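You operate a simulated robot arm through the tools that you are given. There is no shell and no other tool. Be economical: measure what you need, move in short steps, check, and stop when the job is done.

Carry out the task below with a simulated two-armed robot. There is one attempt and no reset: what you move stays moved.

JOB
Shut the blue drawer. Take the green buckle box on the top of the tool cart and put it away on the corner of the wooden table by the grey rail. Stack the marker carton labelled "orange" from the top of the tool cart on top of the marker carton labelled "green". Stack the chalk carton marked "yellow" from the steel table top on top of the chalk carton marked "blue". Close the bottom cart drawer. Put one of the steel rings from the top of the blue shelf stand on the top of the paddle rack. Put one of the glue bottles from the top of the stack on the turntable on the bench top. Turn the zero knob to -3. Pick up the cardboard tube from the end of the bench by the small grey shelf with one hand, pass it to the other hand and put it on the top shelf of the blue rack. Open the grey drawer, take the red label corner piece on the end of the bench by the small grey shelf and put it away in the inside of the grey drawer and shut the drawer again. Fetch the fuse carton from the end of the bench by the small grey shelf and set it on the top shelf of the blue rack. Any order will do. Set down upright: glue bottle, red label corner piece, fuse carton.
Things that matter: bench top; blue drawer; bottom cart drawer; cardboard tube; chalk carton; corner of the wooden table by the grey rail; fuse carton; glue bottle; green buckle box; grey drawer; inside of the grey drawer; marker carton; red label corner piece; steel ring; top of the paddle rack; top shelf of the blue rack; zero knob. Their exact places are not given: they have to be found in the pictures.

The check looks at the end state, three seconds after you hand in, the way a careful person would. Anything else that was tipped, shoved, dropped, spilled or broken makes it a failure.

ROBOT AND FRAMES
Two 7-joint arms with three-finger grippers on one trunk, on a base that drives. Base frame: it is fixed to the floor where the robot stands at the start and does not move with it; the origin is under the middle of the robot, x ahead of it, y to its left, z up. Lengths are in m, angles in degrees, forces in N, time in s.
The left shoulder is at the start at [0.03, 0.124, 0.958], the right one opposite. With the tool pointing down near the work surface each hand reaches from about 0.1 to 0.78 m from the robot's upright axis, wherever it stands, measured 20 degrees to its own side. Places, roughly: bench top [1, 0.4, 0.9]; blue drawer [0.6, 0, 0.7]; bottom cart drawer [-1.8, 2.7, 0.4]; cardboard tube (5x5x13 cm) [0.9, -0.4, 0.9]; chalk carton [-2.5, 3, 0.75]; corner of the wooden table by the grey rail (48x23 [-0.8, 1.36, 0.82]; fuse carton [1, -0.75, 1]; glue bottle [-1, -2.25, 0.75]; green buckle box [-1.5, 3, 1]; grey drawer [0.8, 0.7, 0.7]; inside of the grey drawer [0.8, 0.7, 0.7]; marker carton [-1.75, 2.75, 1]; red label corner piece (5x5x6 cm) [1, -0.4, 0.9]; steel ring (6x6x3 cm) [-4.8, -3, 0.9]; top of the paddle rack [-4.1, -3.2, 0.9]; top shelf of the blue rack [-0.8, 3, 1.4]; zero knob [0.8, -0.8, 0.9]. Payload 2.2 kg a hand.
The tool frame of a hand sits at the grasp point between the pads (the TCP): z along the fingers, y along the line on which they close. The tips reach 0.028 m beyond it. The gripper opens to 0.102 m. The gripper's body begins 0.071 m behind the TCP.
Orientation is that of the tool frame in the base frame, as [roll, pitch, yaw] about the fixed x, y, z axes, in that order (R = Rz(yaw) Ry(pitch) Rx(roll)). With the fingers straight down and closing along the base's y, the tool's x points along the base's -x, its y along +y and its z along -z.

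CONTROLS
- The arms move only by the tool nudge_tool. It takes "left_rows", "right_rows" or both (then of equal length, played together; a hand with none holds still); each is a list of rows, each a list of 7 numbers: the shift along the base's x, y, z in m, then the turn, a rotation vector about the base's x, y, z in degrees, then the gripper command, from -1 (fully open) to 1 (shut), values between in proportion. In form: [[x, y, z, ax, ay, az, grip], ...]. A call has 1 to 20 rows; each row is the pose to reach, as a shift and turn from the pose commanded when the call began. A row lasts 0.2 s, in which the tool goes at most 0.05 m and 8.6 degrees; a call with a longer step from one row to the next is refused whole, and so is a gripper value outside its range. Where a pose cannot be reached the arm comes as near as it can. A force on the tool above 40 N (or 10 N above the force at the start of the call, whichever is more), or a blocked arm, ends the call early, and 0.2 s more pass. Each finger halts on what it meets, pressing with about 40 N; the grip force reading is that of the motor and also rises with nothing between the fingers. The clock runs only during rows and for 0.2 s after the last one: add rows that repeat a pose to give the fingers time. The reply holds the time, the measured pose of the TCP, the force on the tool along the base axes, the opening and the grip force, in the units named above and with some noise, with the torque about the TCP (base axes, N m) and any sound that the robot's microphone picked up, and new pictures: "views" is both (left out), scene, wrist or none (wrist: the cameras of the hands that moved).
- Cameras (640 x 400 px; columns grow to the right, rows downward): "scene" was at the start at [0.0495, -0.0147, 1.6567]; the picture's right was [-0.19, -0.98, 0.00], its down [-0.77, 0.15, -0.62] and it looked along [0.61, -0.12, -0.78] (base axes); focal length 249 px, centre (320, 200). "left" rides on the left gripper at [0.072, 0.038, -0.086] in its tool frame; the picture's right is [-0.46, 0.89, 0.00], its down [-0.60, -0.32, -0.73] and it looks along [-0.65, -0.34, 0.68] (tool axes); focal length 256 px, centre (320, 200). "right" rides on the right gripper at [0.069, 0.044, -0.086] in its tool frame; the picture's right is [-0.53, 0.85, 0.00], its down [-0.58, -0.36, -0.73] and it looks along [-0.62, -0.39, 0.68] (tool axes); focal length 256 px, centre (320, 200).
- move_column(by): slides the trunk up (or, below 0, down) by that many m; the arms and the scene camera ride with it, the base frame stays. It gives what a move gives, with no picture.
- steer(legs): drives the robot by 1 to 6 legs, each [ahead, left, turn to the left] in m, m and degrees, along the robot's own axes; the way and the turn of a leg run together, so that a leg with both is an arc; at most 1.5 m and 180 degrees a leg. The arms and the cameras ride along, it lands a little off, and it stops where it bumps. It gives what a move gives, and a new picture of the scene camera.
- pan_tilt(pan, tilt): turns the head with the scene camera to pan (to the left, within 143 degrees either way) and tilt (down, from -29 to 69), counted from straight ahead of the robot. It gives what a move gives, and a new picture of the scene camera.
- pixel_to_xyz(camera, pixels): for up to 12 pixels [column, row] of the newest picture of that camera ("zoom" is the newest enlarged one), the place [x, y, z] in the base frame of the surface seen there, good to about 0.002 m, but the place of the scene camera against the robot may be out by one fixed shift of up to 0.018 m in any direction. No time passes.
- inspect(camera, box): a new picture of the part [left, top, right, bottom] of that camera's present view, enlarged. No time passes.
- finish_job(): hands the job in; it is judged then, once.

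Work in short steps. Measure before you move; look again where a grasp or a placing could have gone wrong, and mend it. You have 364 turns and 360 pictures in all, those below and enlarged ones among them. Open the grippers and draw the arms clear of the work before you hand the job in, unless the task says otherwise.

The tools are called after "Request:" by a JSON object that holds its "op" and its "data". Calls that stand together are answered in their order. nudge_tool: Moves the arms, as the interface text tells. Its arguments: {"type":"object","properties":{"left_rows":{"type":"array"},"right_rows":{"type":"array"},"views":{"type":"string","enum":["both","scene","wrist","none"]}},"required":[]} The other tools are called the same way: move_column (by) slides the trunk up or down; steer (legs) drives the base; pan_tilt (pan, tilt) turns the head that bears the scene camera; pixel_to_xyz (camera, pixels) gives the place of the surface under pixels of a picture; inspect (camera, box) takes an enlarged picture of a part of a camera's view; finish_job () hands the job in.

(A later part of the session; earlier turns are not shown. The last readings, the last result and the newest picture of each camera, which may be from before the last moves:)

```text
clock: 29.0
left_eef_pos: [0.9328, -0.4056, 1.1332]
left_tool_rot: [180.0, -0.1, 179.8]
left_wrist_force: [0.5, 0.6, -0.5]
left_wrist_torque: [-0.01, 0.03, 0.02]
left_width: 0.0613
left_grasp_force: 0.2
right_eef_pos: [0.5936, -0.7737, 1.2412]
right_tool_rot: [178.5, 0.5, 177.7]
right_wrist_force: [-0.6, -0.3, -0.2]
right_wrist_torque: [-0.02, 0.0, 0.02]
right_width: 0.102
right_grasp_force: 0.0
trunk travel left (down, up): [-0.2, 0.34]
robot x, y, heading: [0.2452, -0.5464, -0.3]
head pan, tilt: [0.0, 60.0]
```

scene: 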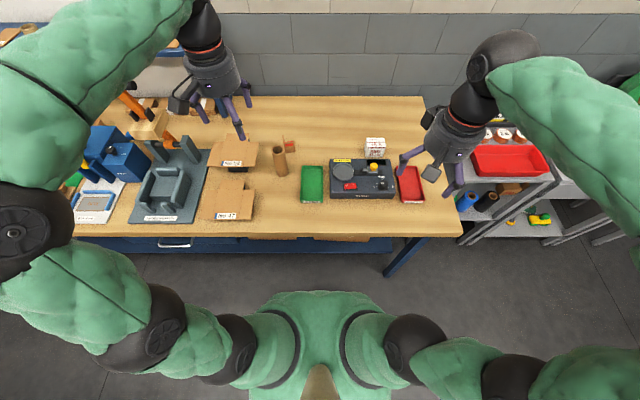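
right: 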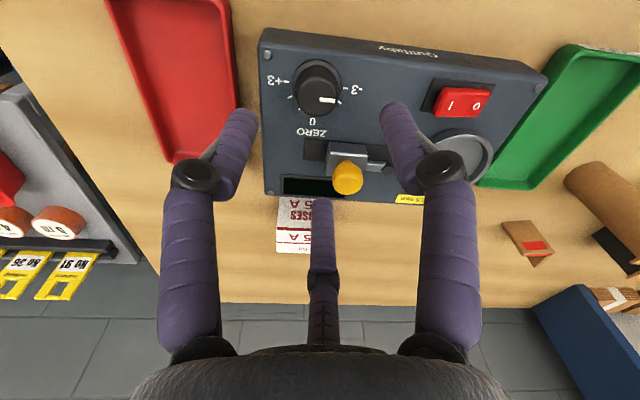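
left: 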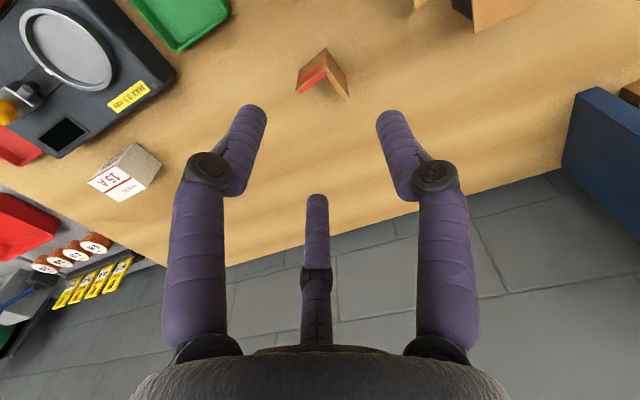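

I re-measure from this new view: piece, bench surface, fuse carton, device top.

Request:
{"op": "pixel_to_xyz", "data": {"camera": "left", "pixels": [[300, 87], [325, 54], [345, 96], [337, 78], [350, 150], [140, 149], [120, 180], [160, 180], [130, 60], [120, 200]]}}

Request:
{"op": "inspect", "data": {"camera": "left", "box": [270, 30, 380, 110]}}

```text
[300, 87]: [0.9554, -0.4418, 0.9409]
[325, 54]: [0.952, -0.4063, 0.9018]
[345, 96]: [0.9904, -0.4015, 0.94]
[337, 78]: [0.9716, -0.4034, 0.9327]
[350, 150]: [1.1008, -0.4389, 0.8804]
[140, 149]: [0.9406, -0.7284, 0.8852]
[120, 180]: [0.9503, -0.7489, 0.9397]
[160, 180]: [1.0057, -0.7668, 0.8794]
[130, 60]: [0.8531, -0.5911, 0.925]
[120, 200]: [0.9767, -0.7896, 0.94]
```

```text
5.00 times, centred on (325, 70) of left
```

zoom: 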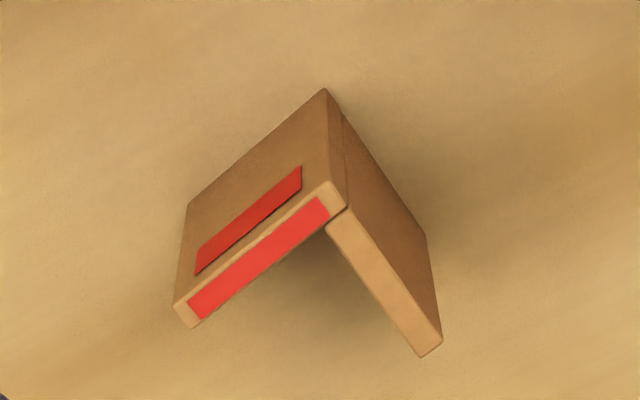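

Bench top is z 0.880 (scene reads ~0.013 low). I measure wall B's top edge precisely.

Request:
{"op": "pixel_to_xyz", "data": {"camera": "zoom", "pixels": [[342, 228], [365, 262], [385, 290], [415, 335], [350, 222], [430, 340], [420, 352], [330, 230], [320, 200], [190, 308]]}}

```text
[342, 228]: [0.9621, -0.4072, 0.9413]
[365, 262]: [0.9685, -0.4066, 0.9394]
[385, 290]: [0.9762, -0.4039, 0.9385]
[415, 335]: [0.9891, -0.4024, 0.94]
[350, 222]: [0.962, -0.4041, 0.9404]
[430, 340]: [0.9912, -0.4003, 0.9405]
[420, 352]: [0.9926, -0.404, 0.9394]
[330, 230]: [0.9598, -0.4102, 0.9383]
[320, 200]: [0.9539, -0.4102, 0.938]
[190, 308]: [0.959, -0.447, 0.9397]
```

Wall B runs (0.962,−0.407)→(0.992,−0.402), yaw ≈8°. I go to (0.98,−0.404,0.918) with yaw +8 and stop short above to check first.

Request:
{"op": "nudge_tool", "data": {"left_rows": [[0.04, 0.002, -0.02, 0, 0, 8, 0.2], [0.046, 0.002, -0.06, 0, 0, 8, 0.2], [0.046, 0.002, -0.1, 0, 0, 8, 0.2], [0.046, 0.002, -0.14, 0, 0, 8, 0.2], [0.046, 0.002, -0.14, 0, 0, 8, 0.2]], "views": "wrist"}}

```text
clock: 30.2
left_eef_pos: [0.9797, -0.4064, 0.9963]
left_tool_rot: [-180.0, 0.0, -172.2]
left_wrist_force: [-0.6, 1.0, -0.1]
left_wrist_torque: [-0.04, -0.02, 0.02]
left_width: 0.041
left_grasp_force: 0.0
left hand out of reach, approached as far as the arm can: row 1, 2
right_eef_pos: [0.5922, -0.774, 1.242]
right_tool_rot: [178.3, 0.4, 177.6]
right_wrist_force: [0.0, 0.0, 0.4]
right_wrist_torque: [0.02, -0.03, 0.03]
right_width: 0.1018
right_grasp_force: 0.1
trunk travel left (down, up): [-0.2, 0.34]
robot x, y, heading: [0.2455, -0.5437, -0.3]
head pan, tilt: [0.0, 60.0]
```

left: 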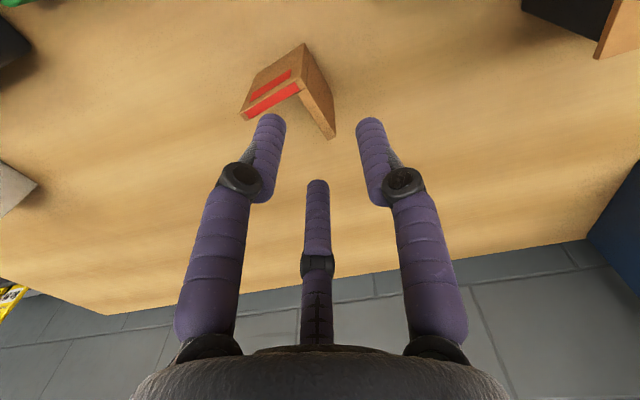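

Aligned: wall B end lies between the fingers. I descend 0.078 with +0.003 y and close.

Request:
{"op": "nudge_tool", "data": {"left_rows": [[0, 0.003, -0.04, 0, 0, 0, 0.2], [0, 0.003, -0.078, 0, 0, 0, 0.2], [0, 0.003, -0.078, 0, 0, 0, 0.6], [0, 0.003, -0.078, 0, 0, 0, 1], [0, 0.003, -0.078, 0, 0, 0, 1]], "views": "wrist"}}

```text
clock: 30.7
left_eef_pos: [0.9861, -0.4006, 0.9673]
left_tool_rot: [-179.7, 1.2, -171.9]
left_wrist_force: [-6.5, -1.4, 16.0]
left_wrist_torque: [-0.32, 0.69, -0.15]
left_width: 0.0455
left_grasp_force: 3.9
right_eef_pos: [0.5925, -0.7737, 1.2422]
right_tool_rot: [178.3, 0.3, 177.7]
right_wrist_force: [0.6, -0.8, 0.3]
right_wrist_torque: [-0.03, 0.1, 0.0]
right_width: 0.1017
right_grasp_force: 0.0
trunk travel left (down, up): [-0.2, 0.34]
robot x, y, heading: [0.2461, -0.5461, -0.0]
head pan, tilt: [0.0, 60.0]
stopped in row 2 (left hand): the force on the tool passed its limit at 54 N (the readings are from after the stop); the commanded pose is now the measured one
```

left: 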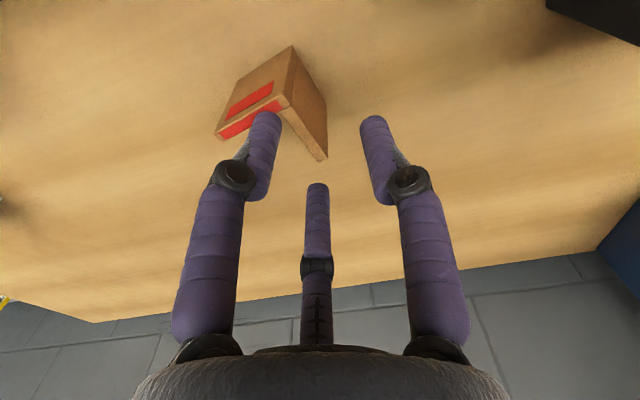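

Something under the finger stopped it at the piece's top height. I check where the finger tips really are relative to the piece by measuring them in the picture.

Request:
{"op": "pixel_to_xyz", "data": {"camera": "left", "pixels": [[266, 125], [372, 125], [262, 170], [380, 170], [240, 178], [404, 180], [317, 190], [317, 265], [220, 133], [322, 158], [290, 100]]}}

Request:
{"op": "inspect", "data": {"camera": "scene", "box": [230, 60, 400, 190]}}

```text
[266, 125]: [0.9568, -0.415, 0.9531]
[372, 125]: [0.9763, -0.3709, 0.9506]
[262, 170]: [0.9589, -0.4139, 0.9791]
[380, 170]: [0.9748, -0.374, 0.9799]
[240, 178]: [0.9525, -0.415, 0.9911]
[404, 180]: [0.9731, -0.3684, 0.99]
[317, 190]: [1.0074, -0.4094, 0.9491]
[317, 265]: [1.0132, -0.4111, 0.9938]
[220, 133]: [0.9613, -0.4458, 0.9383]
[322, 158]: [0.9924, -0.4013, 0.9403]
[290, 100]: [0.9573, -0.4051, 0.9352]
```

```text
3.08 times, centred on (315, 125) of scene
```

zoom: 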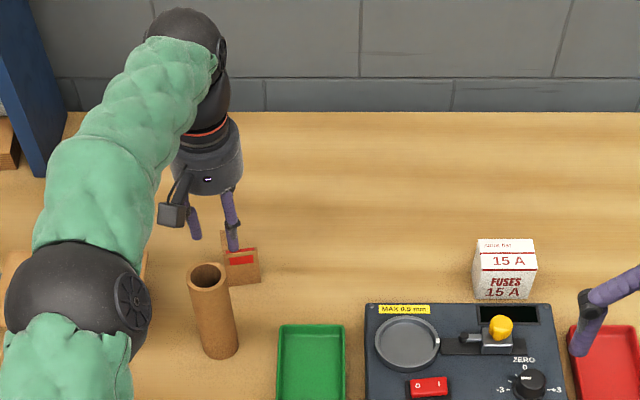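

The hand really has three fingers at 120° (tips measured at about +y, and ±120° from it), so a finger sat on the label wall. I rise, yaw −60° so only one finger goes inside the L, and re-check.

Request:
{"op": "nudge_tool", "data": {"left_rows": [[0, 0, 0.03, 0, 0, 0, 0.15], [-0.004, -0.001, 0.06, 0, 0, -8, 0.15], [-0.007, -0.003, 0.07, 0, 0, -16, 0.15], [-0.007, -0.003, 0.07, 0, 0, -24, 0.15], [-0.007, -0.003, 0.07, 0, 0, -32, 0.15], [-0.007, -0.003, 0.07, 0, 0, -40, 0.15], [-0.007, -0.003, 0.07, 0, 0, -48, 0.15], [-0.007, -0.003, 0.07, 0, 0, -56, 0.15], [-0.007, -0.003, 0.07, 0, 0, -60, 0.15], [-0.007, -0.003, 0.07, 0, 0, -60, 0.15]], "views": "wrist"}}

```text
clock: 32.9
left_eef_pos: [0.9785, -0.4039, 1.0341]
left_tool_rot: [-179.7, 1.0, 128.1]
left_wrist_force: [0.7, -0.6, -1.0]
left_wrist_torque: [0.02, 0.0, 0.01]
left_width: 0.0434
left_grasp_force: 0.1
right_eef_pos: [0.5945, -0.7738, 1.2395]
right_tool_rot: [178.5, 0.2, 177.7]
right_wrist_force: [-0.1, 0.2, -0.3]
right_wrist_torque: [0.0, -0.01, -0.04]
right_width: 0.1017
right_grasp_force: 0.1
trunk travel left (down, up): [-0.2, 0.34]
robot x, y, heading: [0.2444, -0.5454, -0.2]
head pan, tilt: [0.0, 60.0]
```

left: 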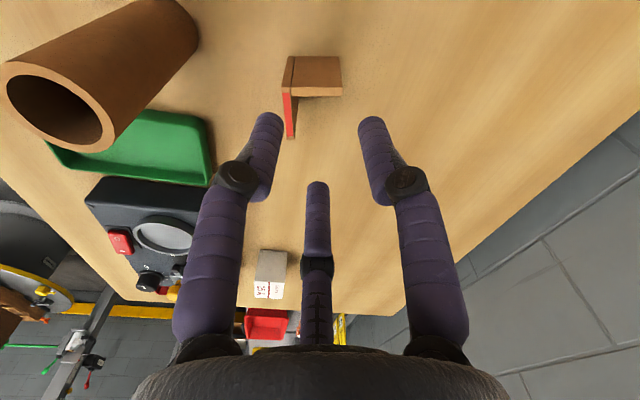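

I verify tip and piece positions in this view.

Request:
{"op": "pixel_to_xyz", "data": {"camera": "left", "pixels": [[266, 122], [374, 122], [317, 188], [290, 92], [320, 93], [340, 92], [288, 130], [290, 135]]}}

Request:
{"op": "inspect", "data": {"camera": "left", "box": [250, 30, 390, 150]}}

```text
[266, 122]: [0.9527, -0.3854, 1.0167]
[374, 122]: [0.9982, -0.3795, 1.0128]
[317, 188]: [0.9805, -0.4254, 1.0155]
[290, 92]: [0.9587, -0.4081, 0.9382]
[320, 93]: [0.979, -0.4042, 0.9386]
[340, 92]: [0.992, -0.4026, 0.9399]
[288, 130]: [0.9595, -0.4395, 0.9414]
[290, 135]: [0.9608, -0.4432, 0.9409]
```

```text
3.33 times, centred on (320, 90) of left
```

zoom: 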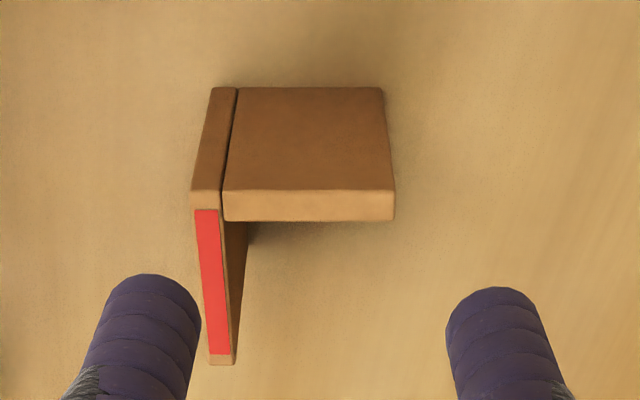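

All fingers straddle wall B correctly now. Descend 0.116 and close.

Request:
{"op": "nudge_tool", "data": {"left_rows": [[0.001, 0, -0.04, 0, 0, 0, 0.15], [0.001, 0, -0.08, 0, 0, 0, 0.15], [0.001, 0, -0.1, 0, 0, 0, 0.15], [0.001, 0, -0.114, 0, 0, 0, 0.15], [0.001, 0, -0.114, 0, 0, 0, 0.5], [0.001, 0, -0.114, 0, 0, 0, 0.9], [0.001, 0, -0.114, 0, 0, 0, 1], [0.001, 0, -0.114, 0, 0, 0, 1]], "views": "wrist"}}

```text
clock: 34.7
left_eef_pos: [0.9804, -0.4026, 0.9203]
left_tool_rot: [-179.6, 1.1, 128.2]
left_wrist_force: [-0.3, 0.6, 0.2]
left_wrist_torque: [0.01, 0.02, -0.02]
left_width: 0.0094
left_grasp_force: 37.2
right_eef_pos: [0.5936, -0.7742, 1.2414]
right_tool_rot: [178.5, 0.3, 177.7]
right_wrist_force: [-0.1, -0.3, 0.8]
right_wrist_torque: [-0.01, 0.01, 0.0]
right_width: 0.1021
right_grasp_force: 0.0
trunk travel left (down, up): [-0.2, 0.34]
robot x, y, heading: [0.2487, -0.5455, -0.1]
head pan, tilt: [0.0, 60.0]
```

left: 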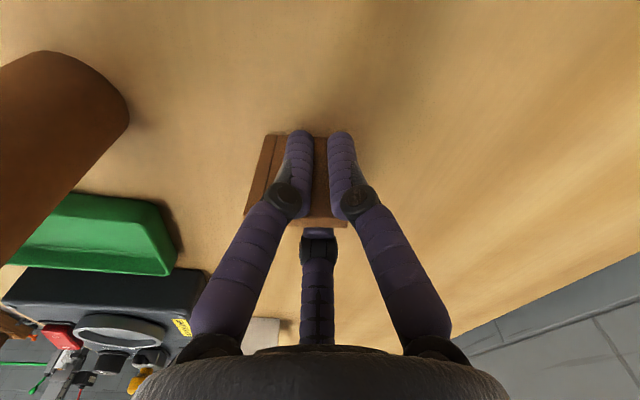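

Gripped. I lift straight up, then draw back.

Request:
{"op": "nudge_tool", "data": {"left_rows": [[0, 0, 0.03, 0, 0, 0, 1], [0, 0, 0.07, 0, 0, 0, 1], [0, 0, 0.12, 0, 0, 0, 1], [0, 0, 0.17, 0, 0, 0, 1], [-0.02, 0, 0.21, 0, 0, 0, 1], [-0.06, 0, 0.23, 0, 0, 0, 1], [-0.1, 0, 0.25, 0, 0, 0, 1], [-0.14, 0, 0.26, 0, 0, 0, 1], [-0.18, 0, 0.27, 0, 0, 0, 1], [-0.22, 0, 0.28, 0, 0, 0, 1], [-0.26, 0, 0.29, 0, 0, 0, 1]], "views": "wrist"}}

```text
clock: 37.1
left_eef_pos: [0.9326, -0.4106, 1.1766]
left_tool_rot: [-179.7, 1.0, 128.1]
left_wrist_force: [-0.4, -0.8, -0.4]
left_wrist_torque: [0.01, -0.01, 0.04]
left_width: 0.0091
left_grasp_force: 36.3
left hand out of reach, approached as far as the arm can: row 6, 7, 8, 9, 10, 11
right_eef_pos: [0.5944, -0.7726, 1.2409]
right_tool_rot: [178.4, 0.2, 177.7]
right_wrist_force: [0.1, -0.2, -0.2]
right_wrist_torque: [0.0, 0.0, 0.01]
right_width: 0.1018
right_grasp_force: 0.0
trunk travel left (down, up): [-0.2, 0.34]
robot x, y, heading: [0.2445, -0.5469, -0.3]
head pan, tilt: [0.0, 60.0]
```

left: 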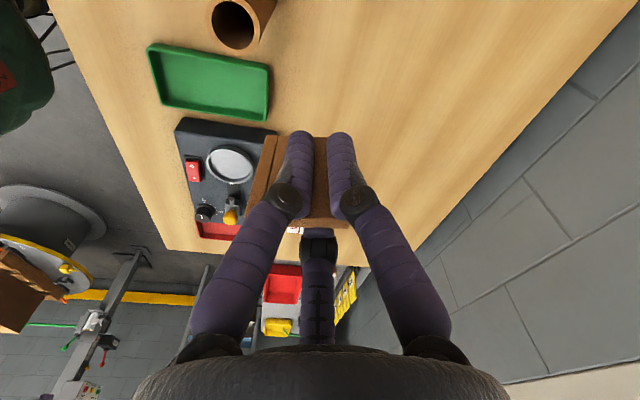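

The piece is held; the arm stalled from the yaw. I turn the yaw back by +50° while staying, then check.

Request:
{"op": "nudge_tool", "data": {"left_rows": [[0, 0, 0, 0, 0, 8, 1], [0, 0, 0, 0, 0, 16, 1], [0, 0, 0, 0, 0, 24, 1], [0, 0, 0, 0, 0, 32, 1], [0, 0, 0, 0, 0, 40, 1], [0, 0, 0, 0, 0, 48, 1], [0, 0, 0, 0, 0, 52, 1], [0, 0, 0, 0, 0, 52, 1], [0, 0, 0, 0, 0, 52, 1]], "views": "scene"}}

```text
clock: 39.1
left_eef_pos: [0.9449, -0.4091, 1.1769]
left_tool_rot: [-180.0, 1.1, 179.9]
left_wrist_force: [-0.2, 0.4, 0.3]
left_wrist_torque: [0.0, 0.0, 0.03]
left_width: 0.0088
left_grasp_force: 36.3
left hand out of reach, approached as far as the arm can: row 6, 7, 8
right_eef_pos: [0.5941, -0.7739, 1.2422]
right_tool_rot: [178.4, 0.4, 177.7]
right_wrist_force: [0.4, -0.2, -0.7]
right_wrist_torque: [0.0, 0.03, -0.02]
right_width: 0.1021
right_grasp_force: 0.1
trunk travel left (down, up): [-0.2, 0.34]
robot x, y, heading: [0.2446, -0.5454, -0.4]
head pan, tilt: [0.0, 60.0]
```

scene: 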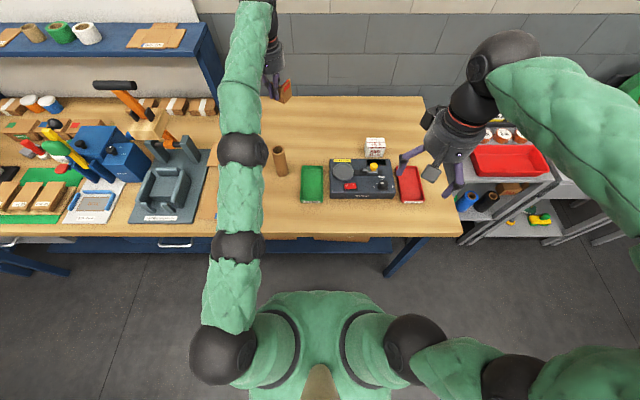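

Now pull back and up in smaller commands.

Request:
{"op": "nudge_tool", "data": {"left_rows": [[-0.04, 0, 0, 0, 0, 0, 1], [-0.08, 0, 0.01, 0, 0, 0, 1], [-0.12, 0, 0.02, 0, 0, 0, 1], [-0.16, 0.01, 0.04, 0, 0, 0, 1], [-0.2, 0.02, 0.06, 0, 0, 0, 1], [-0.24, 0.03, 0.08, 0, 0, 0, 1], [-0.28, 0.04, 0.1, 0, 0, 0, 1]], "views": "scene"}}

```text
clock: 40.7
left_eef_pos: [0.9243, -0.4094, 1.2029]
left_tool_rot: [-179.7, 1.1, -179.9]
left_wrist_force: [0.5, -0.4, -0.2]
left_wrist_torque: [-0.02, 0.02, 0.01]
left_width: 0.0084
left_grasp_force: 36.5
left hand out of reach, approached as far as the arm can: row 1, 2, 3, 4, 5, 6, 7
right_eef_pos: [0.5938, -0.7734, 1.2423]
right_tool_rot: [178.4, 0.2, 177.7]
right_wrist_force: [0.0, 1.0, -0.3]
right_wrist_torque: [-0.02, -0.03, 0.0]
right_width: 0.1021
right_grasp_force: 0.0
trunk travel left (down, up): [-0.2, 0.34]
robot x, y, heading: [0.2451, -0.5442, -0.3]
head pan, tilt: [0.0, 60.0]
```

scene: 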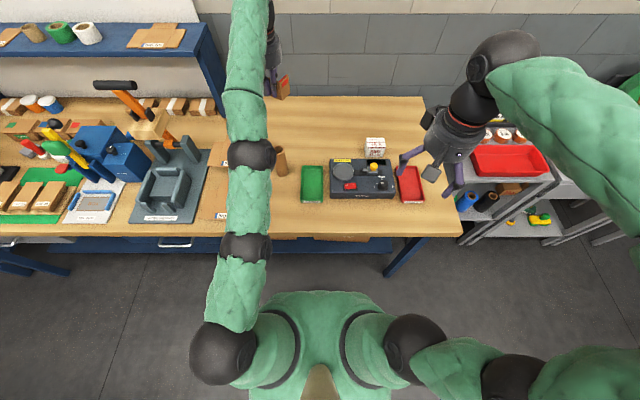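

The arm is straight and stuck at a singularity; I command down slightly to bend it again.

Request:
{"op": "nudge_tool", "data": {"left_rows": [[-0.01, 0, -0.04, 0, 0, 0, 1], [-0.02, 0, -0.08, 0, 0, 0, 1], [-0.02, 0, -0.1, 0, 0, 0, 1]], "views": "none"}}

```text
clock: 41.5
left_eef_pos: [0.9121, -0.4072, 1.1036]
left_tool_rot: [-179.7, 1.2, -179.9]
left_wrist_force: [0.1, 0.6, -0.2]
left_wrist_torque: [-0.01, 0.02, -0.03]
left_width: 0.009
left_grasp_force: 36.1
left hand out of reach, approached as far as the arm can: row 1
right_eef_pos: [0.5962, -0.775, 1.2396]
right_tool_rot: [178.4, 0.2, 177.8]
right_wrist_force: [0.9, 0.2, -1.0]
right_wrist_torque: [-0.01, 0.11, -0.01]
right_width: 0.1021
right_grasp_force: 0.0
trunk travel left (down, up): [-0.2, 0.34]
robot x, y, heading: [0.2449, -0.5413, -0.1]
head pan, tilt: [0.0, 60.0]
```

Bent again. Now back along −x at this height (piece clears the tube by ~5 cm).

Request:
{"op": "nudge_tool", "data": {"left_rows": [[-0.03, 0, 0, 0, 0, 0, 1], [-0.06, 0, 0, 0, 0, 0, 1], [-0.1, 0, 0.01, 0, 0, 0, 1], [-0.14, 0, 0.02, 0, 0, 0, 1], [-0.18, 0, 0.04, 0, 0, 0, 1], [-0.22, 0, 0.06, 0, 0, 0, 1], [-0.26, 0, 0.08, 0, 0, 0, 1], [-0.3, 0, 0.1, 0, 0, 0, 1]], "views": "wrist"}}

```text
clock: 43.3
left_eef_pos: [0.6082, -0.4068, 1.2028]
left_tool_rot: [-179.8, 1.1, -179.9]
left_wrist_force: [-0.8, 0.6, 0.3]
left_wrist_torque: [-0.01, -0.03, -0.02]
left_width: 0.0086
left_grasp_force: 36.9
right_eef_pos: [0.5924, -0.7739, 1.2413]
right_tool_rot: [178.4, 0.4, 177.7]
right_wrist_force: [-0.2, 0.6, 0.1]
right_wrist_torque: [0.01, -0.02, 0.01]
right_width: 0.1022
right_grasp_force: 0.0
trunk travel left (down, up): [-0.2, 0.34]
robot x, y, heading: [0.2476, -0.5484, -0.0]
head pan, tilt: [0.0, 60.0]
```

left: 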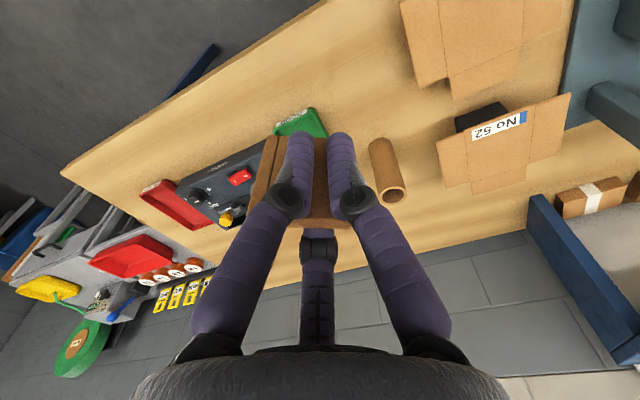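

Piece held. I back off 0.3 m and drive left to the grey drawer, head aimed there.

Request:
{"op": "steer", "data": {"legs": [[-0.3, 0, 0], [0, 1.3, 0]]}}

```text
clock: 51.4
left_eef_pos: [0.3155, 0.8855, 1.2029]
left_tool_rot: [-179.6, 1.0, 179.9]
left_wrist_force: [-0.9, 0.1, 0.7]
left_wrist_torque: [0.03, 0.03, 0.02]
left_width: 0.0087
left_grasp_force: 36.7
right_eef_pos: [0.2976, 0.5194, 1.2418]
right_tool_rot: [178.3, 0.4, 177.5]
right_wrist_force: [0.4, -0.9, -1.0]
right_wrist_torque: [-0.01, 0.0, 0.01]
right_width: 0.1017
right_grasp_force: 0.1
trunk travel left (down, up): [-0.2, 0.34]
robot x, y, heading: [-0.0479, 0.7454, -0.4]
head pan, tilt: [0.0, 60.0]
```

scene: 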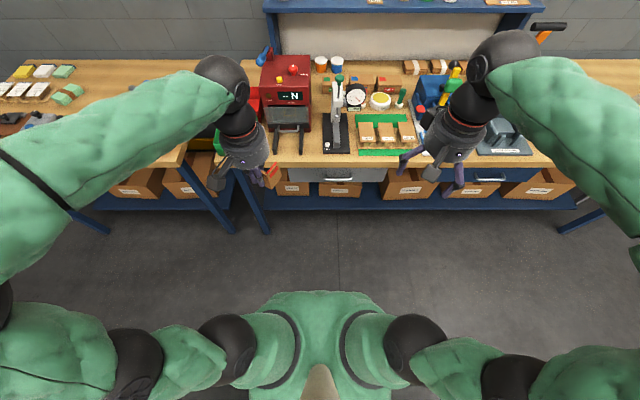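

The grey drawer is at (340,175), handle (338,180). I measure it.

Request:
{"op": "inspect", "data": {"camera": "scene", "box": [270, 130, 410, 215]}}

Request:
{"op": "pixel_to_xyz", "data": {"camera": "scene", "pixels": [[337, 180], [338, 182], [325, 172], [295, 175], [385, 175], [340, 187], [300, 182], [338, 163]]}}

```text
4.57 times, centred on (340, 172) of scene
```

zoom: 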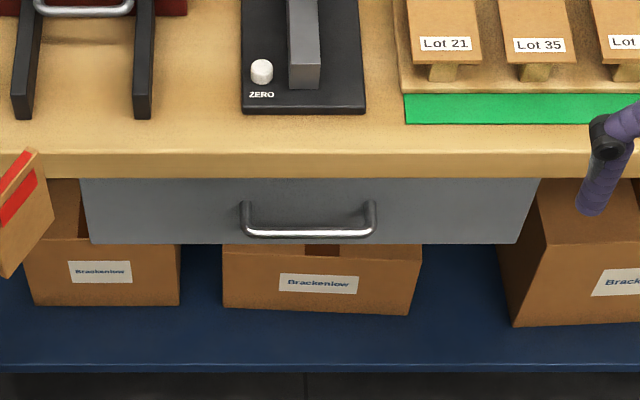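

```text
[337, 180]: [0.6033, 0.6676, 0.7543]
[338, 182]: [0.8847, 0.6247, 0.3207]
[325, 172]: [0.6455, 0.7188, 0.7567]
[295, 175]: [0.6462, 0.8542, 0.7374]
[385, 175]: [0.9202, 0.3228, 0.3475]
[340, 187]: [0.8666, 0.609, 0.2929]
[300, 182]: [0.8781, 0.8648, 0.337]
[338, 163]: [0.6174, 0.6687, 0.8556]
```

Handle bar at about (0.600,0.667,0.768 true z), panel at x 0.642. I orient the right hand: yaw +30° (so one finger goes below the bar and two above), then pitch to horizontal.

Request:
{"op": "nudge_tool", "data": {"right_rows": [[0.03, 0.03, 0, 0, 0, 8, -0.2], [0.06, 0.06, 0, 0, 0, 16, -0.2], [0.08, 0.09, 0, 0, 0, 24, -0.2], [0.1, 0.12, 0, 0, 0, 30, -0.2], [0.1, 0.147, 0, 0, 0, 30, -0.2]], "views": "none"}}

Request:
{"op": "nudge_tool", "data": {"right_rows": [[0, 0, -0.02, 0, -8, 0, -0.2], [0, 0, -0.05, 0, -16, 0, -0.2], [0, 0, -0.08, 0, -24, 0, -0.2], [0, 0, -0.11, 0, -32, 0, -0.2], [0, 0, -0.15, 0, -40, 0, -0.2], [0, 0, -0.19, 0, -48, 0, -0.2], [0, 0, -0.23, 0, -56, 0, -0.2], [0, 0, -0.27, 0, -64, 0, -0.2], [0, 0, -0.31, 0, -72, 0, -0.2], [0, 0, -0.35, 0, -80, 0, -0.2], [0, 0, -0.39, 0, -80, 0, -0.2]], "views": "both"}}

```text
clock: 52.6
left_eef_pos: [0.3158, 0.8846, 1.2029]
left_tool_rot: [-179.7, 1.1, 179.8]
left_wrist_force: [-0.6, 0.7, -0.1]
left_wrist_torque: [0.0, -0.06, 0.02]
left_width: 0.0086
left_grasp_force: 36.2
right_eef_pos: [0.3978, 0.6667, 1.2437]
right_tool_rot: [178.4, 0.3, -152.4]
right_wrist_force: [-1.0, 0.2, -0.3]
right_wrist_torque: [0.01, -0.02, 0.0]
right_width: 0.0611
right_grasp_force: 0.1
trunk travel left (down, up): [-0.2, 0.34]
robot x, y, heading: [-0.0466, 0.7502, -0.3]
head pan, tilt: [0.0, 60.0]
```

```text
clock: 55.0
left_eef_pos: [0.319, 0.8853, 1.2005]
left_tool_rot: [-179.7, 0.8, 179.8]
left_wrist_force: [1.7, -0.3, -1.1]
left_wrist_torque: [0.02, 0.09, -0.04]
left_width: 0.0089
left_grasp_force: 36.0
right_eef_pos: [0.3912, 0.6956, 0.8581]
right_tool_rot: [-113.2, 60.6, -109.4]
right_wrist_force: [-4.6, 0.6, -5.6]
right_wrist_torque: [0.01, -0.54, -0.04]
right_width: 0.0612
right_grasp_force: 0.0
right hand out of reach, approached as far as the arm can: row 10, 11
trunk travel left (down, up): [-0.2, 0.34]
robot x, y, heading: [-0.0475, 0.7488, -0.6]
head pan, tilt: [0.0, 60.0]
```

scene: 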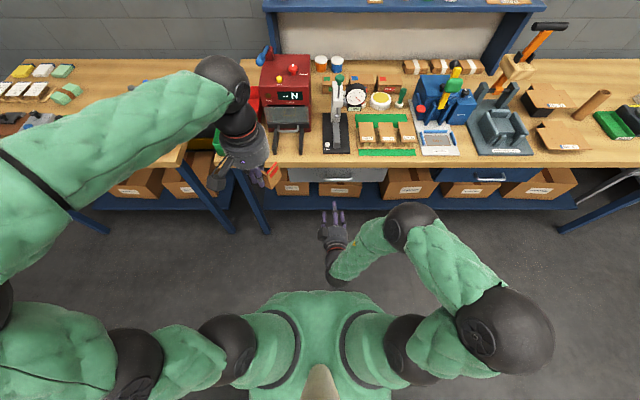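
right: 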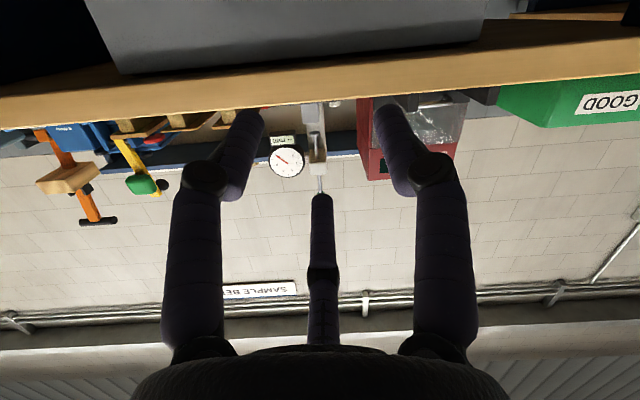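

The hand now points forward with fingers split above/below. I move forward 0.09 and down toward the handle height and look.

Request:
{"op": "nudge_tool", "data": {"right_rows": [[0.03, -0.01, -0.01, 0, 0, 0, -0.2], [0.06, -0.02, -0.03, 0, 0, 0, -0.2], [0.09, -0.028, -0.06, 0, 0, 0, -0.2], [0.1, -0.028, -0.08, 0, 0, 0, -0.2]], "views": "wrist"}}

```text
clock: 56.0
left_eef_pos: [0.3174, 0.8853, 1.2016]
left_tool_rot: [-179.7, 0.9, 179.8]
left_wrist_force: [0.8, 0.0, -0.7]
left_wrist_torque: [0.01, 0.05, 0.01]
left_width: 0.0089
left_grasp_force: 36.5
right_eef_pos: [0.4861, 0.7237, 0.8058]
right_tool_rot: [-113.2, 60.3, -110.8]
right_wrist_force: [-0.1, -0.8, 0.0]
right_wrist_torque: [-0.02, 0.03, -0.03]
right_width: 0.0611
right_grasp_force: 0.0
right hand out of reach, approached as far as the arm can: row 1, 2, 3, 4
trunk travel left (down, up): [-0.2, 0.34]
robot x, y, heading: [-0.0538, 0.7466, -0.2]
head pan, tilt: [0.0, 60.0]
```

right: 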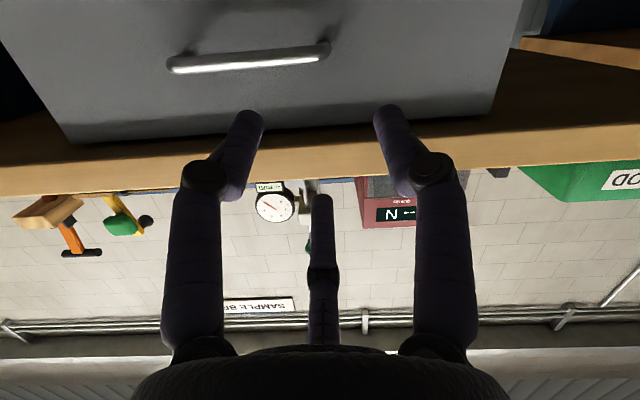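

The wrist is at a limit in this roll. I measure the handle from this camera, and roll +60° about the pointing axis (equivalent finger layout mirrored).

Request:
{"op": "pixel_to_xyz", "data": {"camera": "right", "pixels": [[175, 65], [250, 58], [325, 50], [250, 75], [250, 130], [240, 40], [100, 80]]}}

Request:
{"op": "nudge_tool", "data": {"right_rows": [[-0.01, 0, 0, 8, 0, 0, -0.2], [-0.02, 0, 0, 16, 0, 0, -0.2], [-0.02, 0, 0, 24, 0, 0, -0.2], [-0.02, 0, 0, 32, 0, 0, -0.2], [-0.02, 0, 0, 40, 0, 0, -0.2], [-0.02, 0, 0, 48, 0, 0, -0.2], [-0.02, 0, 0, 56, 0, 0, -0.2], [-0.02, 0, 0, 61, 0, 0, -0.2]], "views": "wrist"}}

```text
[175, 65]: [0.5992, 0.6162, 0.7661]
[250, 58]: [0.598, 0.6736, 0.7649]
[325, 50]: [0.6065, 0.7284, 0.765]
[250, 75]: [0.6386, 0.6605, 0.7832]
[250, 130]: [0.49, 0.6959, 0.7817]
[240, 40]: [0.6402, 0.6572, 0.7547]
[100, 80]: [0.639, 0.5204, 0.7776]
```

```text
clock: 57.8
left_eef_pos: [0.3149, 0.8856, 1.203]
left_tool_rot: [-179.7, 1.1, 179.9]
left_wrist_force: [0.0, 0.1, -0.2]
left_wrist_torque: [0.0, 0.0, 0.0]
left_width: 0.0088
left_grasp_force: 36.6
right_eef_pos: [0.4792, 0.7838, 0.8228]
right_tool_rot: [118.3, 74.4, 123.2]
right_wrist_force: [0.3, 0.7, 0.6]
right_wrist_torque: [0.03, -0.03, 0.0]
right_width: 0.0611
right_grasp_force: 0.1
right hand out of reach, approached as far as the arm can: row 1, 2, 3, 4, 5, 6, 7, 8
trunk travel left (down, up): [-0.2, 0.34]
robot x, y, heading: [-0.0507, 0.7526, -0.0]
head pan, tilt: [0.0, 60.0]
```

right: 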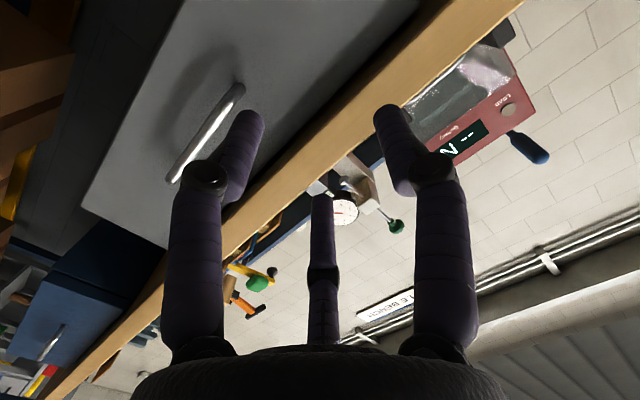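

Handle bar: (0.599, 0.672, 0.765), spanning y 0.615–0.73; panel x 0.64. Rather than grip, I'll hook the bar from above with closed fingers tilted ~35°. I reorient accordingly.

Request:
{"op": "nudge_tool", "data": {"right_rows": [[-0.01, -0.01, 0.02, -2.4, 7.8, 0.3, 1], [-0.02, -0.025, 0.04, -4.8, 15.6, 0.6, 1], [-0.02, -0.04, 0.06, -7.2, 23.4, 1, 1], [-0.02, -0.06, 0.08, -9.6, 31, 1.3, 1], [-0.02, -0.08, 0.1, -12, 39, 1.6, 1], [-0.02, -0.1, 0.12, -14.5, 46.7, 2, 1], [-0.02, -0.11, 0.13, -14.5, 46.7, 2, 1], [-0.02, -0.11, 0.13, -14.5, 46.7, 2, 1]], "views": "wrist"}}

```text
clock: 59.6
left_eef_pos: [0.3167, 0.8855, 1.2023]
left_tool_rot: [-179.7, 1.0, 179.9]
left_wrist_force: [0.5, 0.5, 0.0]
left_wrist_torque: [0.03, -0.01, 0.02]
left_width: 0.0088
left_grasp_force: 36.5
right_eef_pos: [0.4597, 0.6734, 0.955]
right_tool_rot: [179.9, 34.8, 179.9]
right_wrist_force: [0.5, -0.4, 0.6]
right_wrist_torque: [0.0, -0.03, -0.04]
right_width: 0.0019
right_grasp_force: 31.9
trunk travel left (down, up): [-0.2, 0.34]
robot x, y, heading: [-0.049, 0.7468, -0.5]
head pan, tilt: [0.0, 60.0]
```

right: 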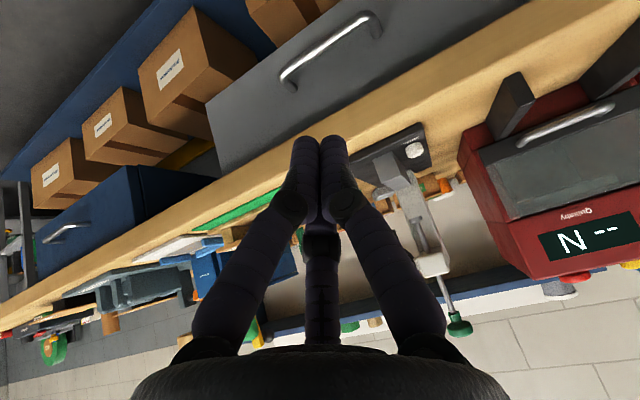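

Hand is well oriented (tilt 35°). I go down in front, then forward over the bar with tip at z≈0.79, x≈0.622.

Request:
{"op": "nudge_tool", "data": {"right_rows": [[0.01, 0, -0.04, 0, 0, 0, 1], [0.02, 0, -0.08, 0, 0, 0, 1], [0.03, 0, -0.12, 0, 0, 0, 1], [0.04, 0, -0.142, 0, 0, 0, 1], [0.07, 0, -0.142, 0, 0, 0, 1], [0.1, 0, -0.142, 0, 0, 0, 1], [0.125, 0, -0.142, 0, 0, 0, 1], [0.147, 0, -0.142, 0, 0, 0, 1]], "views": "wrist"}}

```text
clock: 61.4
left_eef_pos: [0.3164, 0.8857, 1.2019]
left_tool_rot: [-179.7, 1.1, 179.9]
left_wrist_force: [0.3, -0.5, -0.9]
left_wrist_torque: [0.01, 0.03, 0.06]
left_width: 0.0086
left_grasp_force: 35.9
right_eef_pos: [0.6066, 0.6742, 0.8101]
right_tool_rot: [179.9, 34.9, 179.8]
right_wrist_force: [0.8, 0.1, 0.1]
right_wrist_torque: [0.03, -0.01, -0.02]
right_width: 0.0019
right_grasp_force: 31.8
trunk travel left (down, up): [-0.2, 0.34]
robot x, y, heading: [-0.0461, 0.7459, -0.1]
head pan, tilt: [0.0, 60.0]
```

right: 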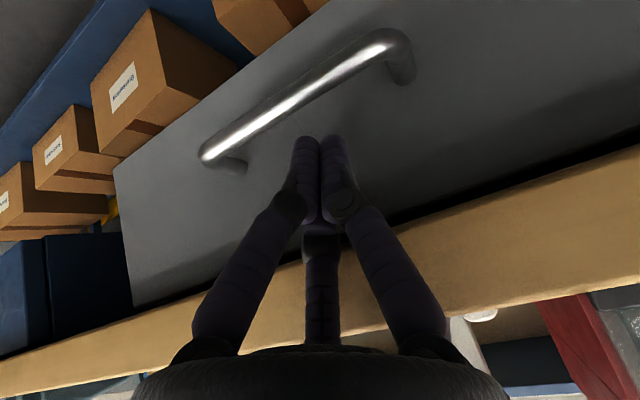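

Tips are behind and above the bar. I lower 0.04, then pull back gently 0.02 to test engagement.

Request:
{"op": "nudge_tool", "data": {"right_rows": [[0, 0, -0.02, 0, 0, 0, 1], [0, 0, -0.04, 0, 0, 0, 1], [-0.02, 0, -0.042, 0, 0, 0, 1], [-0.04, 0, -0.042, 0, 0, 0, 1], [-0.06, 0, -0.042, 0, 0, 0, 1]], "views": "both"}}

```text
clock: 61.9
left_eef_pos: [0.3149, 0.8839, 1.2035]
left_tool_rot: [-179.8, 1.2, 179.9]
left_wrist_force: [0.2, 0.1, -1.5]
left_wrist_torque: [0.01, 0.03, 0.0]
left_width: 0.0087
left_grasp_force: 35.9
right_eef_pos: [0.6033, 0.6738, 0.7993]
right_tool_rot: [-180.0, 35.1, 180.0]
right_wrist_force: [-17.0, -0.8, 15.0]
right_wrist_torque: [-0.19, 0.45, -0.03]
right_width: 0.0021
right_grasp_force: 31.2
trunk travel left (down, up): [-0.2, 0.34]
robot x, y, heading: [-0.0494, 0.7482, -0.3]
head pan, tilt: [0.0, 60.0]
stopped in row 2 (right hand): the force on the tool passed its limit at 67 N (the readings are from after the stop); the commanded pose is now the measured one
```

scene: 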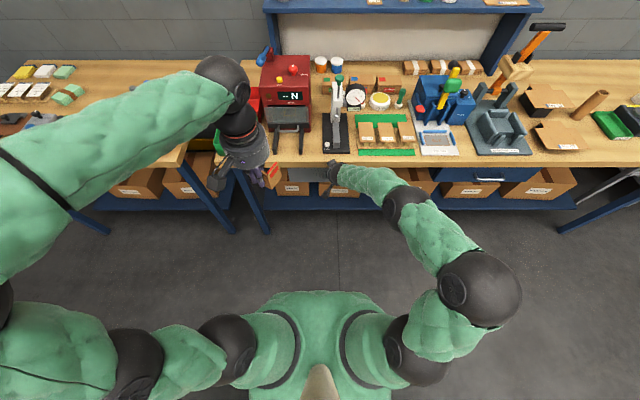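
right: 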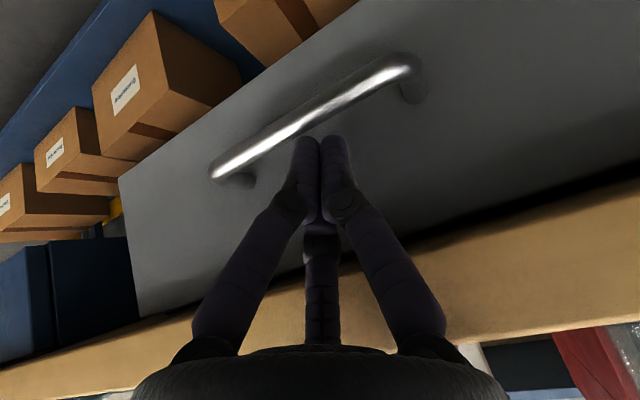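

The palm meets the bench edge and the bar blocks below; hooking is too tight. I back out and instead grip the bar with tilt 55° and yaw 30°, single finger above.

Request:
{"op": "nudge_tool", "data": {"right_rows": [[0, 0, 0.012, 0, 0, 0, 1], [-0.03, 0, 0.012, 0, 0, 0, 1], [-0.06, 0, 0.012, 0, 0, 0, 1], [-0.09, 0, 0.01, 0, 0, 0, 1], [-0.09, 0, 0.01, -4.3, 0, 6.15, 0.2], [-0.09, 0, 0.01, -8.6, 0, 12.3, 0.2], [-0.09, 0, 0.01, -12.9, 0, 18.4, 0.2], [-0.09, 0, 0.01, -17.2, 0, 24.6, 0.2], [-0.09, 0, 0.01, -17.2, 0, 24.6, 0.2]], "views": "none"}}

Request:
{"op": "nudge_tool", "data": {"right_rows": [[0, 0, 0, 0, -7, 0, 0.2], [0, 0, 0, 0, -14, 0, 0.2], [0, 0, 0, 0, -20, 0, 0.2], [0, 0, 0, 0, -20, 0, 0.2]], "views": "wrist"}}

```text
clock: 63.9
left_eef_pos: [0.3158, 0.8853, 1.202]
left_tool_rot: [-179.8, 1.0, 179.7]
left_wrist_force: [1.1, -1.2, -0.4]
left_wrist_torque: [-0.01, -0.03, 0.02]
left_width: 0.0087
left_grasp_force: 36.6
right_eef_pos: [0.5164, 0.6728, 0.8082]
right_tool_rot: [-160.7, 29.7, -144.8]
right_wrist_force: [-0.1, 0.1, -1.2]
right_wrist_torque: [-0.01, 0.01, -0.02]
right_width: 0.041
right_grasp_force: 0.1
trunk travel left (down, up): [-0.2, 0.34]
robot x, y, heading: [-0.0513, 0.7458, -0.3]
head pan, tilt: [0.0, 60.0]
```

```text
clock: 64.9
left_eef_pos: [0.3154, 0.8855, 1.2027]
left_tool_rot: [-179.7, 0.9, 179.8]
left_wrist_force: [1.0, 0.0, -0.1]
left_wrist_torque: [-0.02, 0.02, 0.0]
left_width: 0.0088
left_grasp_force: 36.8
right_eef_pos: [0.5163, 0.6725, 0.8072]
right_tool_rot: [-144.5, 45.3, -134.8]
right_wrist_force: [0.0, 0.9, -0.8]
right_wrist_torque: [0.02, -0.03, 0.0]
right_width: 0.0408
right_grasp_force: 0.1
trunk travel left (down, up): [-0.2, 0.34]
robot x, y, heading: [-0.047, 0.748, -0.5]
head pan, tilt: [0.0, 60.0]
```

right: 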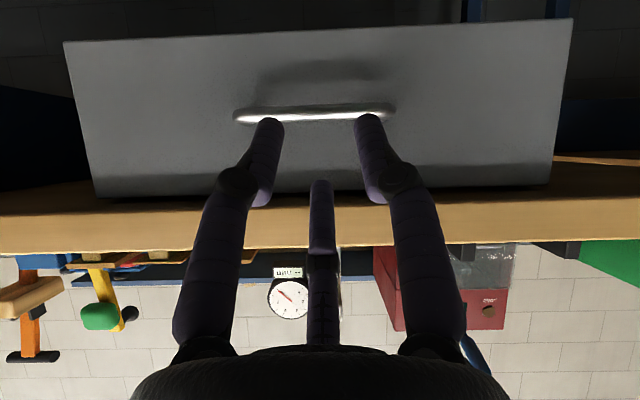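

The single finger is above and two below the bar. I approach along the tool axis to TCP (0.585,0.672,0.766) with opening 0.056, then close.

Request:
{"op": "nudge_tool", "data": {"right_rows": [[0.035, 0, -0.019, 0, 0, 0, -0.1], [0.052, 0, -0.031, 0, 0, 0, -0.1], [0.068, 0, -0.0415, 0, 0, 0, -0.1], [0.068, 0, -0.0415, 0, 0, 0, -0.1]], "views": "wrist"}}

```text
clock: 65.9
left_eef_pos: [0.3163, 0.8862, 1.2033]
left_tool_rot: [-179.7, 1.0, 179.9]
left_wrist_force: [-0.4, -0.8, 0.0]
left_wrist_torque: [0.02, -0.02, 0.0]
left_width: 0.0088
left_grasp_force: 36.6
right_eef_pos: [0.584, 0.6711, 0.7654]
right_tool_rot: [-144.6, 45.3, -134.9]
right_wrist_force: [0.6, -0.2, -0.2]
right_wrist_torque: [-0.01, -0.02, 0.0]
right_width: 0.056
right_grasp_force: 0.1
trunk travel left (down, up): [-0.2, 0.34]
robot x, y, heading: [-0.0515, 0.7454, -0.4]
head pan, tilt: [0.0, 60.0]
```

right: 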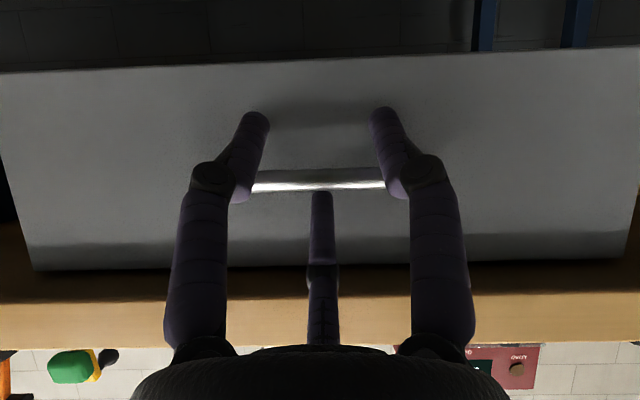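

The bar is between the fingers with no contact. I close and pull straight back 0.2 m.

Request:
{"op": "nudge_tool", "data": {"right_rows": [[0, 0, 0, 0, 0, 0, 0.5], [0, 0, 0, 0, 0, 0, 1], [0, 0, 0, 0, 0, 0, 1], [-0.015, 0, 0, 0, 0, 0, 1], [-0.03, 0, 0, 0, 0, 0, 1], [-0.045, 0, 0, 0, 0, 0, 1], [-0.06, 0, 0, 0, 0, 0, 1], [-0.075, 0, 0, 0, 0, 0, 1], [-0.09, 0, 0, 0, 0, 0, 1], [-0.105, 0, 0, 0, 0, 0, 1], [-0.12, 0, 0, 0, 0, 0, 1], [-0.135, 0, 0, 0, 0, 0, 1]], "views": "scene"}}

```text
clock: 68.4
left_eef_pos: [0.3161, 0.8851, 1.202]
left_tool_rot: [-179.7, 1.0, 179.8]
left_wrist_force: [0.8, -0.2, -0.2]
left_wrist_torque: [-0.03, 0.02, -0.01]
left_width: 0.0086
left_grasp_force: 36.4
right_eef_pos: [0.463, 0.6712, 0.7698]
right_tool_rot: [-144.0, 45.7, -135.0]
right_wrist_force: [0.1, -5.4, 5.4]
right_wrist_torque: [0.4, -0.01, 0.44]
right_width: 0.019
right_grasp_force: 44.6
trunk travel left (down, up): [-0.2, 0.34]
robot x, y, heading: [-0.0488, 0.7465, -0.4]
head pan, tilt: [0.0, 60.0]
stopped in row 12 (right hand): the force on the tool passed its limit at 40 N (the readings are from after the stop); the commanded pose is now the measured one
```

scene: 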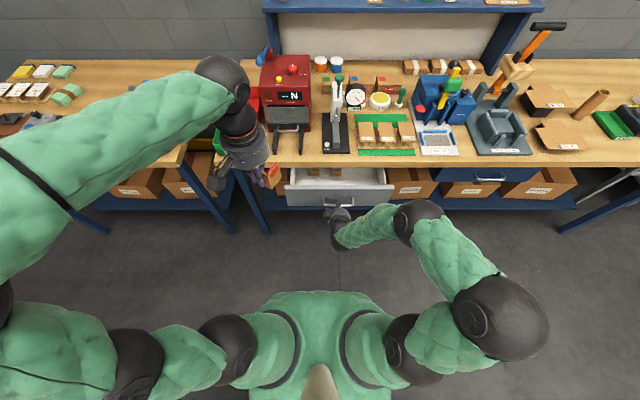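

Drawer is open ~0.12 m (its stop). I release and back out along the tool axis, then up to the side.

Request:
{"op": "nudge_tool", "data": {"right_rows": [[0, 0, 0, 0, 0, 0, 0.3], [0, 0, 0, 0, 0, 0, -0.1], [0, 0, 0, 0, 0, 0, -0.1], [-0.02, 0, 0.014, 0, 0, 0, -0.1], [-0.04, 0, 0.028, 0, 0, 0, -0.1], [-0.06, 0, 0.042, 0, 0, 0, -0.1], [-0.07, -0.03, 0.07, 0, 0, 0, -0.1], [-0.07, -0.06, 0.1, 0, 0, 0, -0.1], [-0.07, -0.09, 0.13, 0, 0, 0, -0.1], [-0.06, -0.12, 0.16, 0, 8, 0, -0.1], [-0.05, -0.15, 0.19, 0, 16, 0, -0.1], [-0.04, -0.18, 0.22, 0, 24, 0, -0.1], [-0.04, -0.2, 0.26, 0, 32, 0, -0.1], [-0.04, -0.22, 0.3, 0, 40, 0, -0.1]], "views": "scene"}}

```text
clock: 71.4
left_eef_pos: [0.3115, 0.8848, 1.2034]
left_tool_rot: [-179.7, 1.2, 179.9]
left_wrist_force: [-1.4, -0.9, 0.6]
left_wrist_torque: [0.03, -0.1, -0.01]
left_width: 0.0087
left_grasp_force: 36.1
right_eef_pos: [0.4165, 0.4459, 1.0671]
right_tool_rot: [-171.1, 12.5, -148.3]
right_wrist_force: [-1.2, 3.6, -0.3]
right_wrist_torque: [-0.28, -0.08, -0.12]
right_width: 0.0563
right_grasp_force: 0.0
trunk travel left (down, up): [-0.2, 0.34]
robot x, y, heading: [-0.0504, 0.7505, -0.3]
head pan, tilt: [0.0, 60.0]
```

scene: 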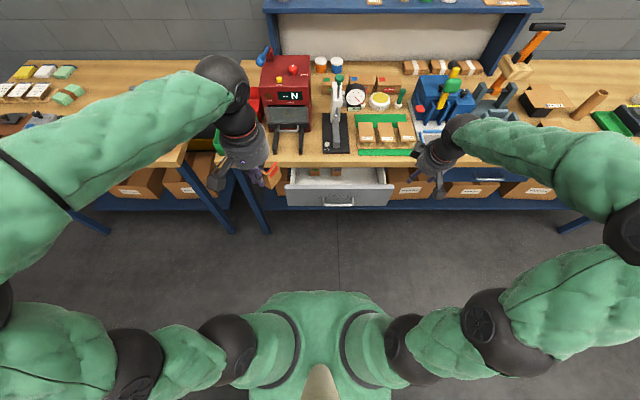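

Drawer open and hand clear. I measure the inside of the drawer.

Request:
{"op": "inspect", "data": {"camera": "scene", "box": [260, 140, 420, 230]}}

```text
4.00 times, centred on (340, 185) of scene
```

zoom: 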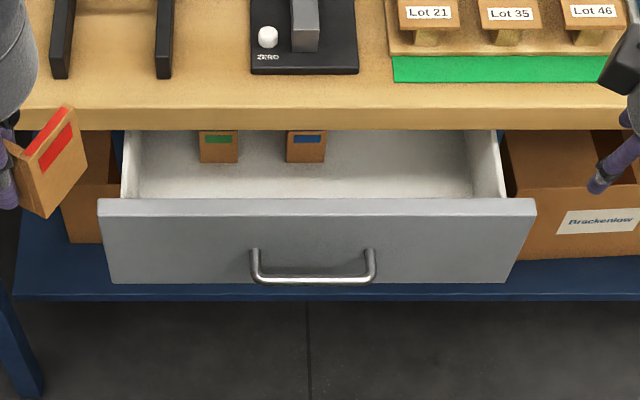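

Request:
{"op": "pixel_to_xyz", "data": {"camera": "zoom", "pixels": [[400, 190], [400, 150], [400, 140], [220, 190], [218, 160], [305, 160], [300, 203], [320, 240], [485, 170], [130, 170], [400, 198], [300, 120]]}}

```text
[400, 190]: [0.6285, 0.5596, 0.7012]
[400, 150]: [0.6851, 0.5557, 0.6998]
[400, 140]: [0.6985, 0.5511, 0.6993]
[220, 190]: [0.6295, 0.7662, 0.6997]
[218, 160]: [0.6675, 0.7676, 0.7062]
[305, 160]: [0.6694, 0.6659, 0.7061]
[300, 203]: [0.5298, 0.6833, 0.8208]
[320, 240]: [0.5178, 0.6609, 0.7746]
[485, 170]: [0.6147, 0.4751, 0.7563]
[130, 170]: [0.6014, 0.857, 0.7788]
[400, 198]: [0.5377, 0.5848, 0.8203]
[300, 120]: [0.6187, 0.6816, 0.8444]
```

The reachable slot is x 0.54–0.61 behind the panel (top z≈0.834), floor z≈0.713. I need the palm's size for clearance: enlarge the left hand.

Request:
{"op": "inspect", "data": {"camera": "scene", "box": [190, 80, 300, 200]}}

```text
3.33 times, centred on (245, 140) of scene
```

zoom: 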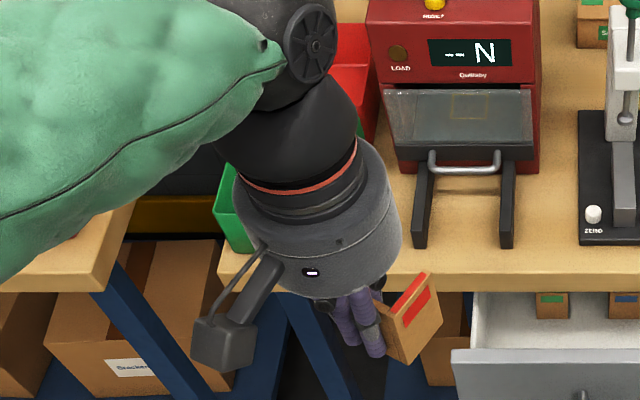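

Request:
{"op": "pixel_to_xyz", "data": {"camera": "zoom", "pixels": [[300, 285], [345, 285], [385, 265], [400, 245], [260, 270], [240, 230], [225, 350], [360, 345], [420, 310], [405, 350], [330, 300]]}}

```text
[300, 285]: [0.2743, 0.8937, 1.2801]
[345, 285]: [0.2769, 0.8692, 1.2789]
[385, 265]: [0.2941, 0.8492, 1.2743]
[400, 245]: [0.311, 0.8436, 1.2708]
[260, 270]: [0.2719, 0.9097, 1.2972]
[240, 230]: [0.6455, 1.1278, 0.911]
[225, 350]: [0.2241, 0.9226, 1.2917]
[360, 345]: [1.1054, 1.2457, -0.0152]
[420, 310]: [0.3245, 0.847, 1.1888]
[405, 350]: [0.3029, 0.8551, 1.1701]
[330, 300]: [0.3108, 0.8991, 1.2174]
```

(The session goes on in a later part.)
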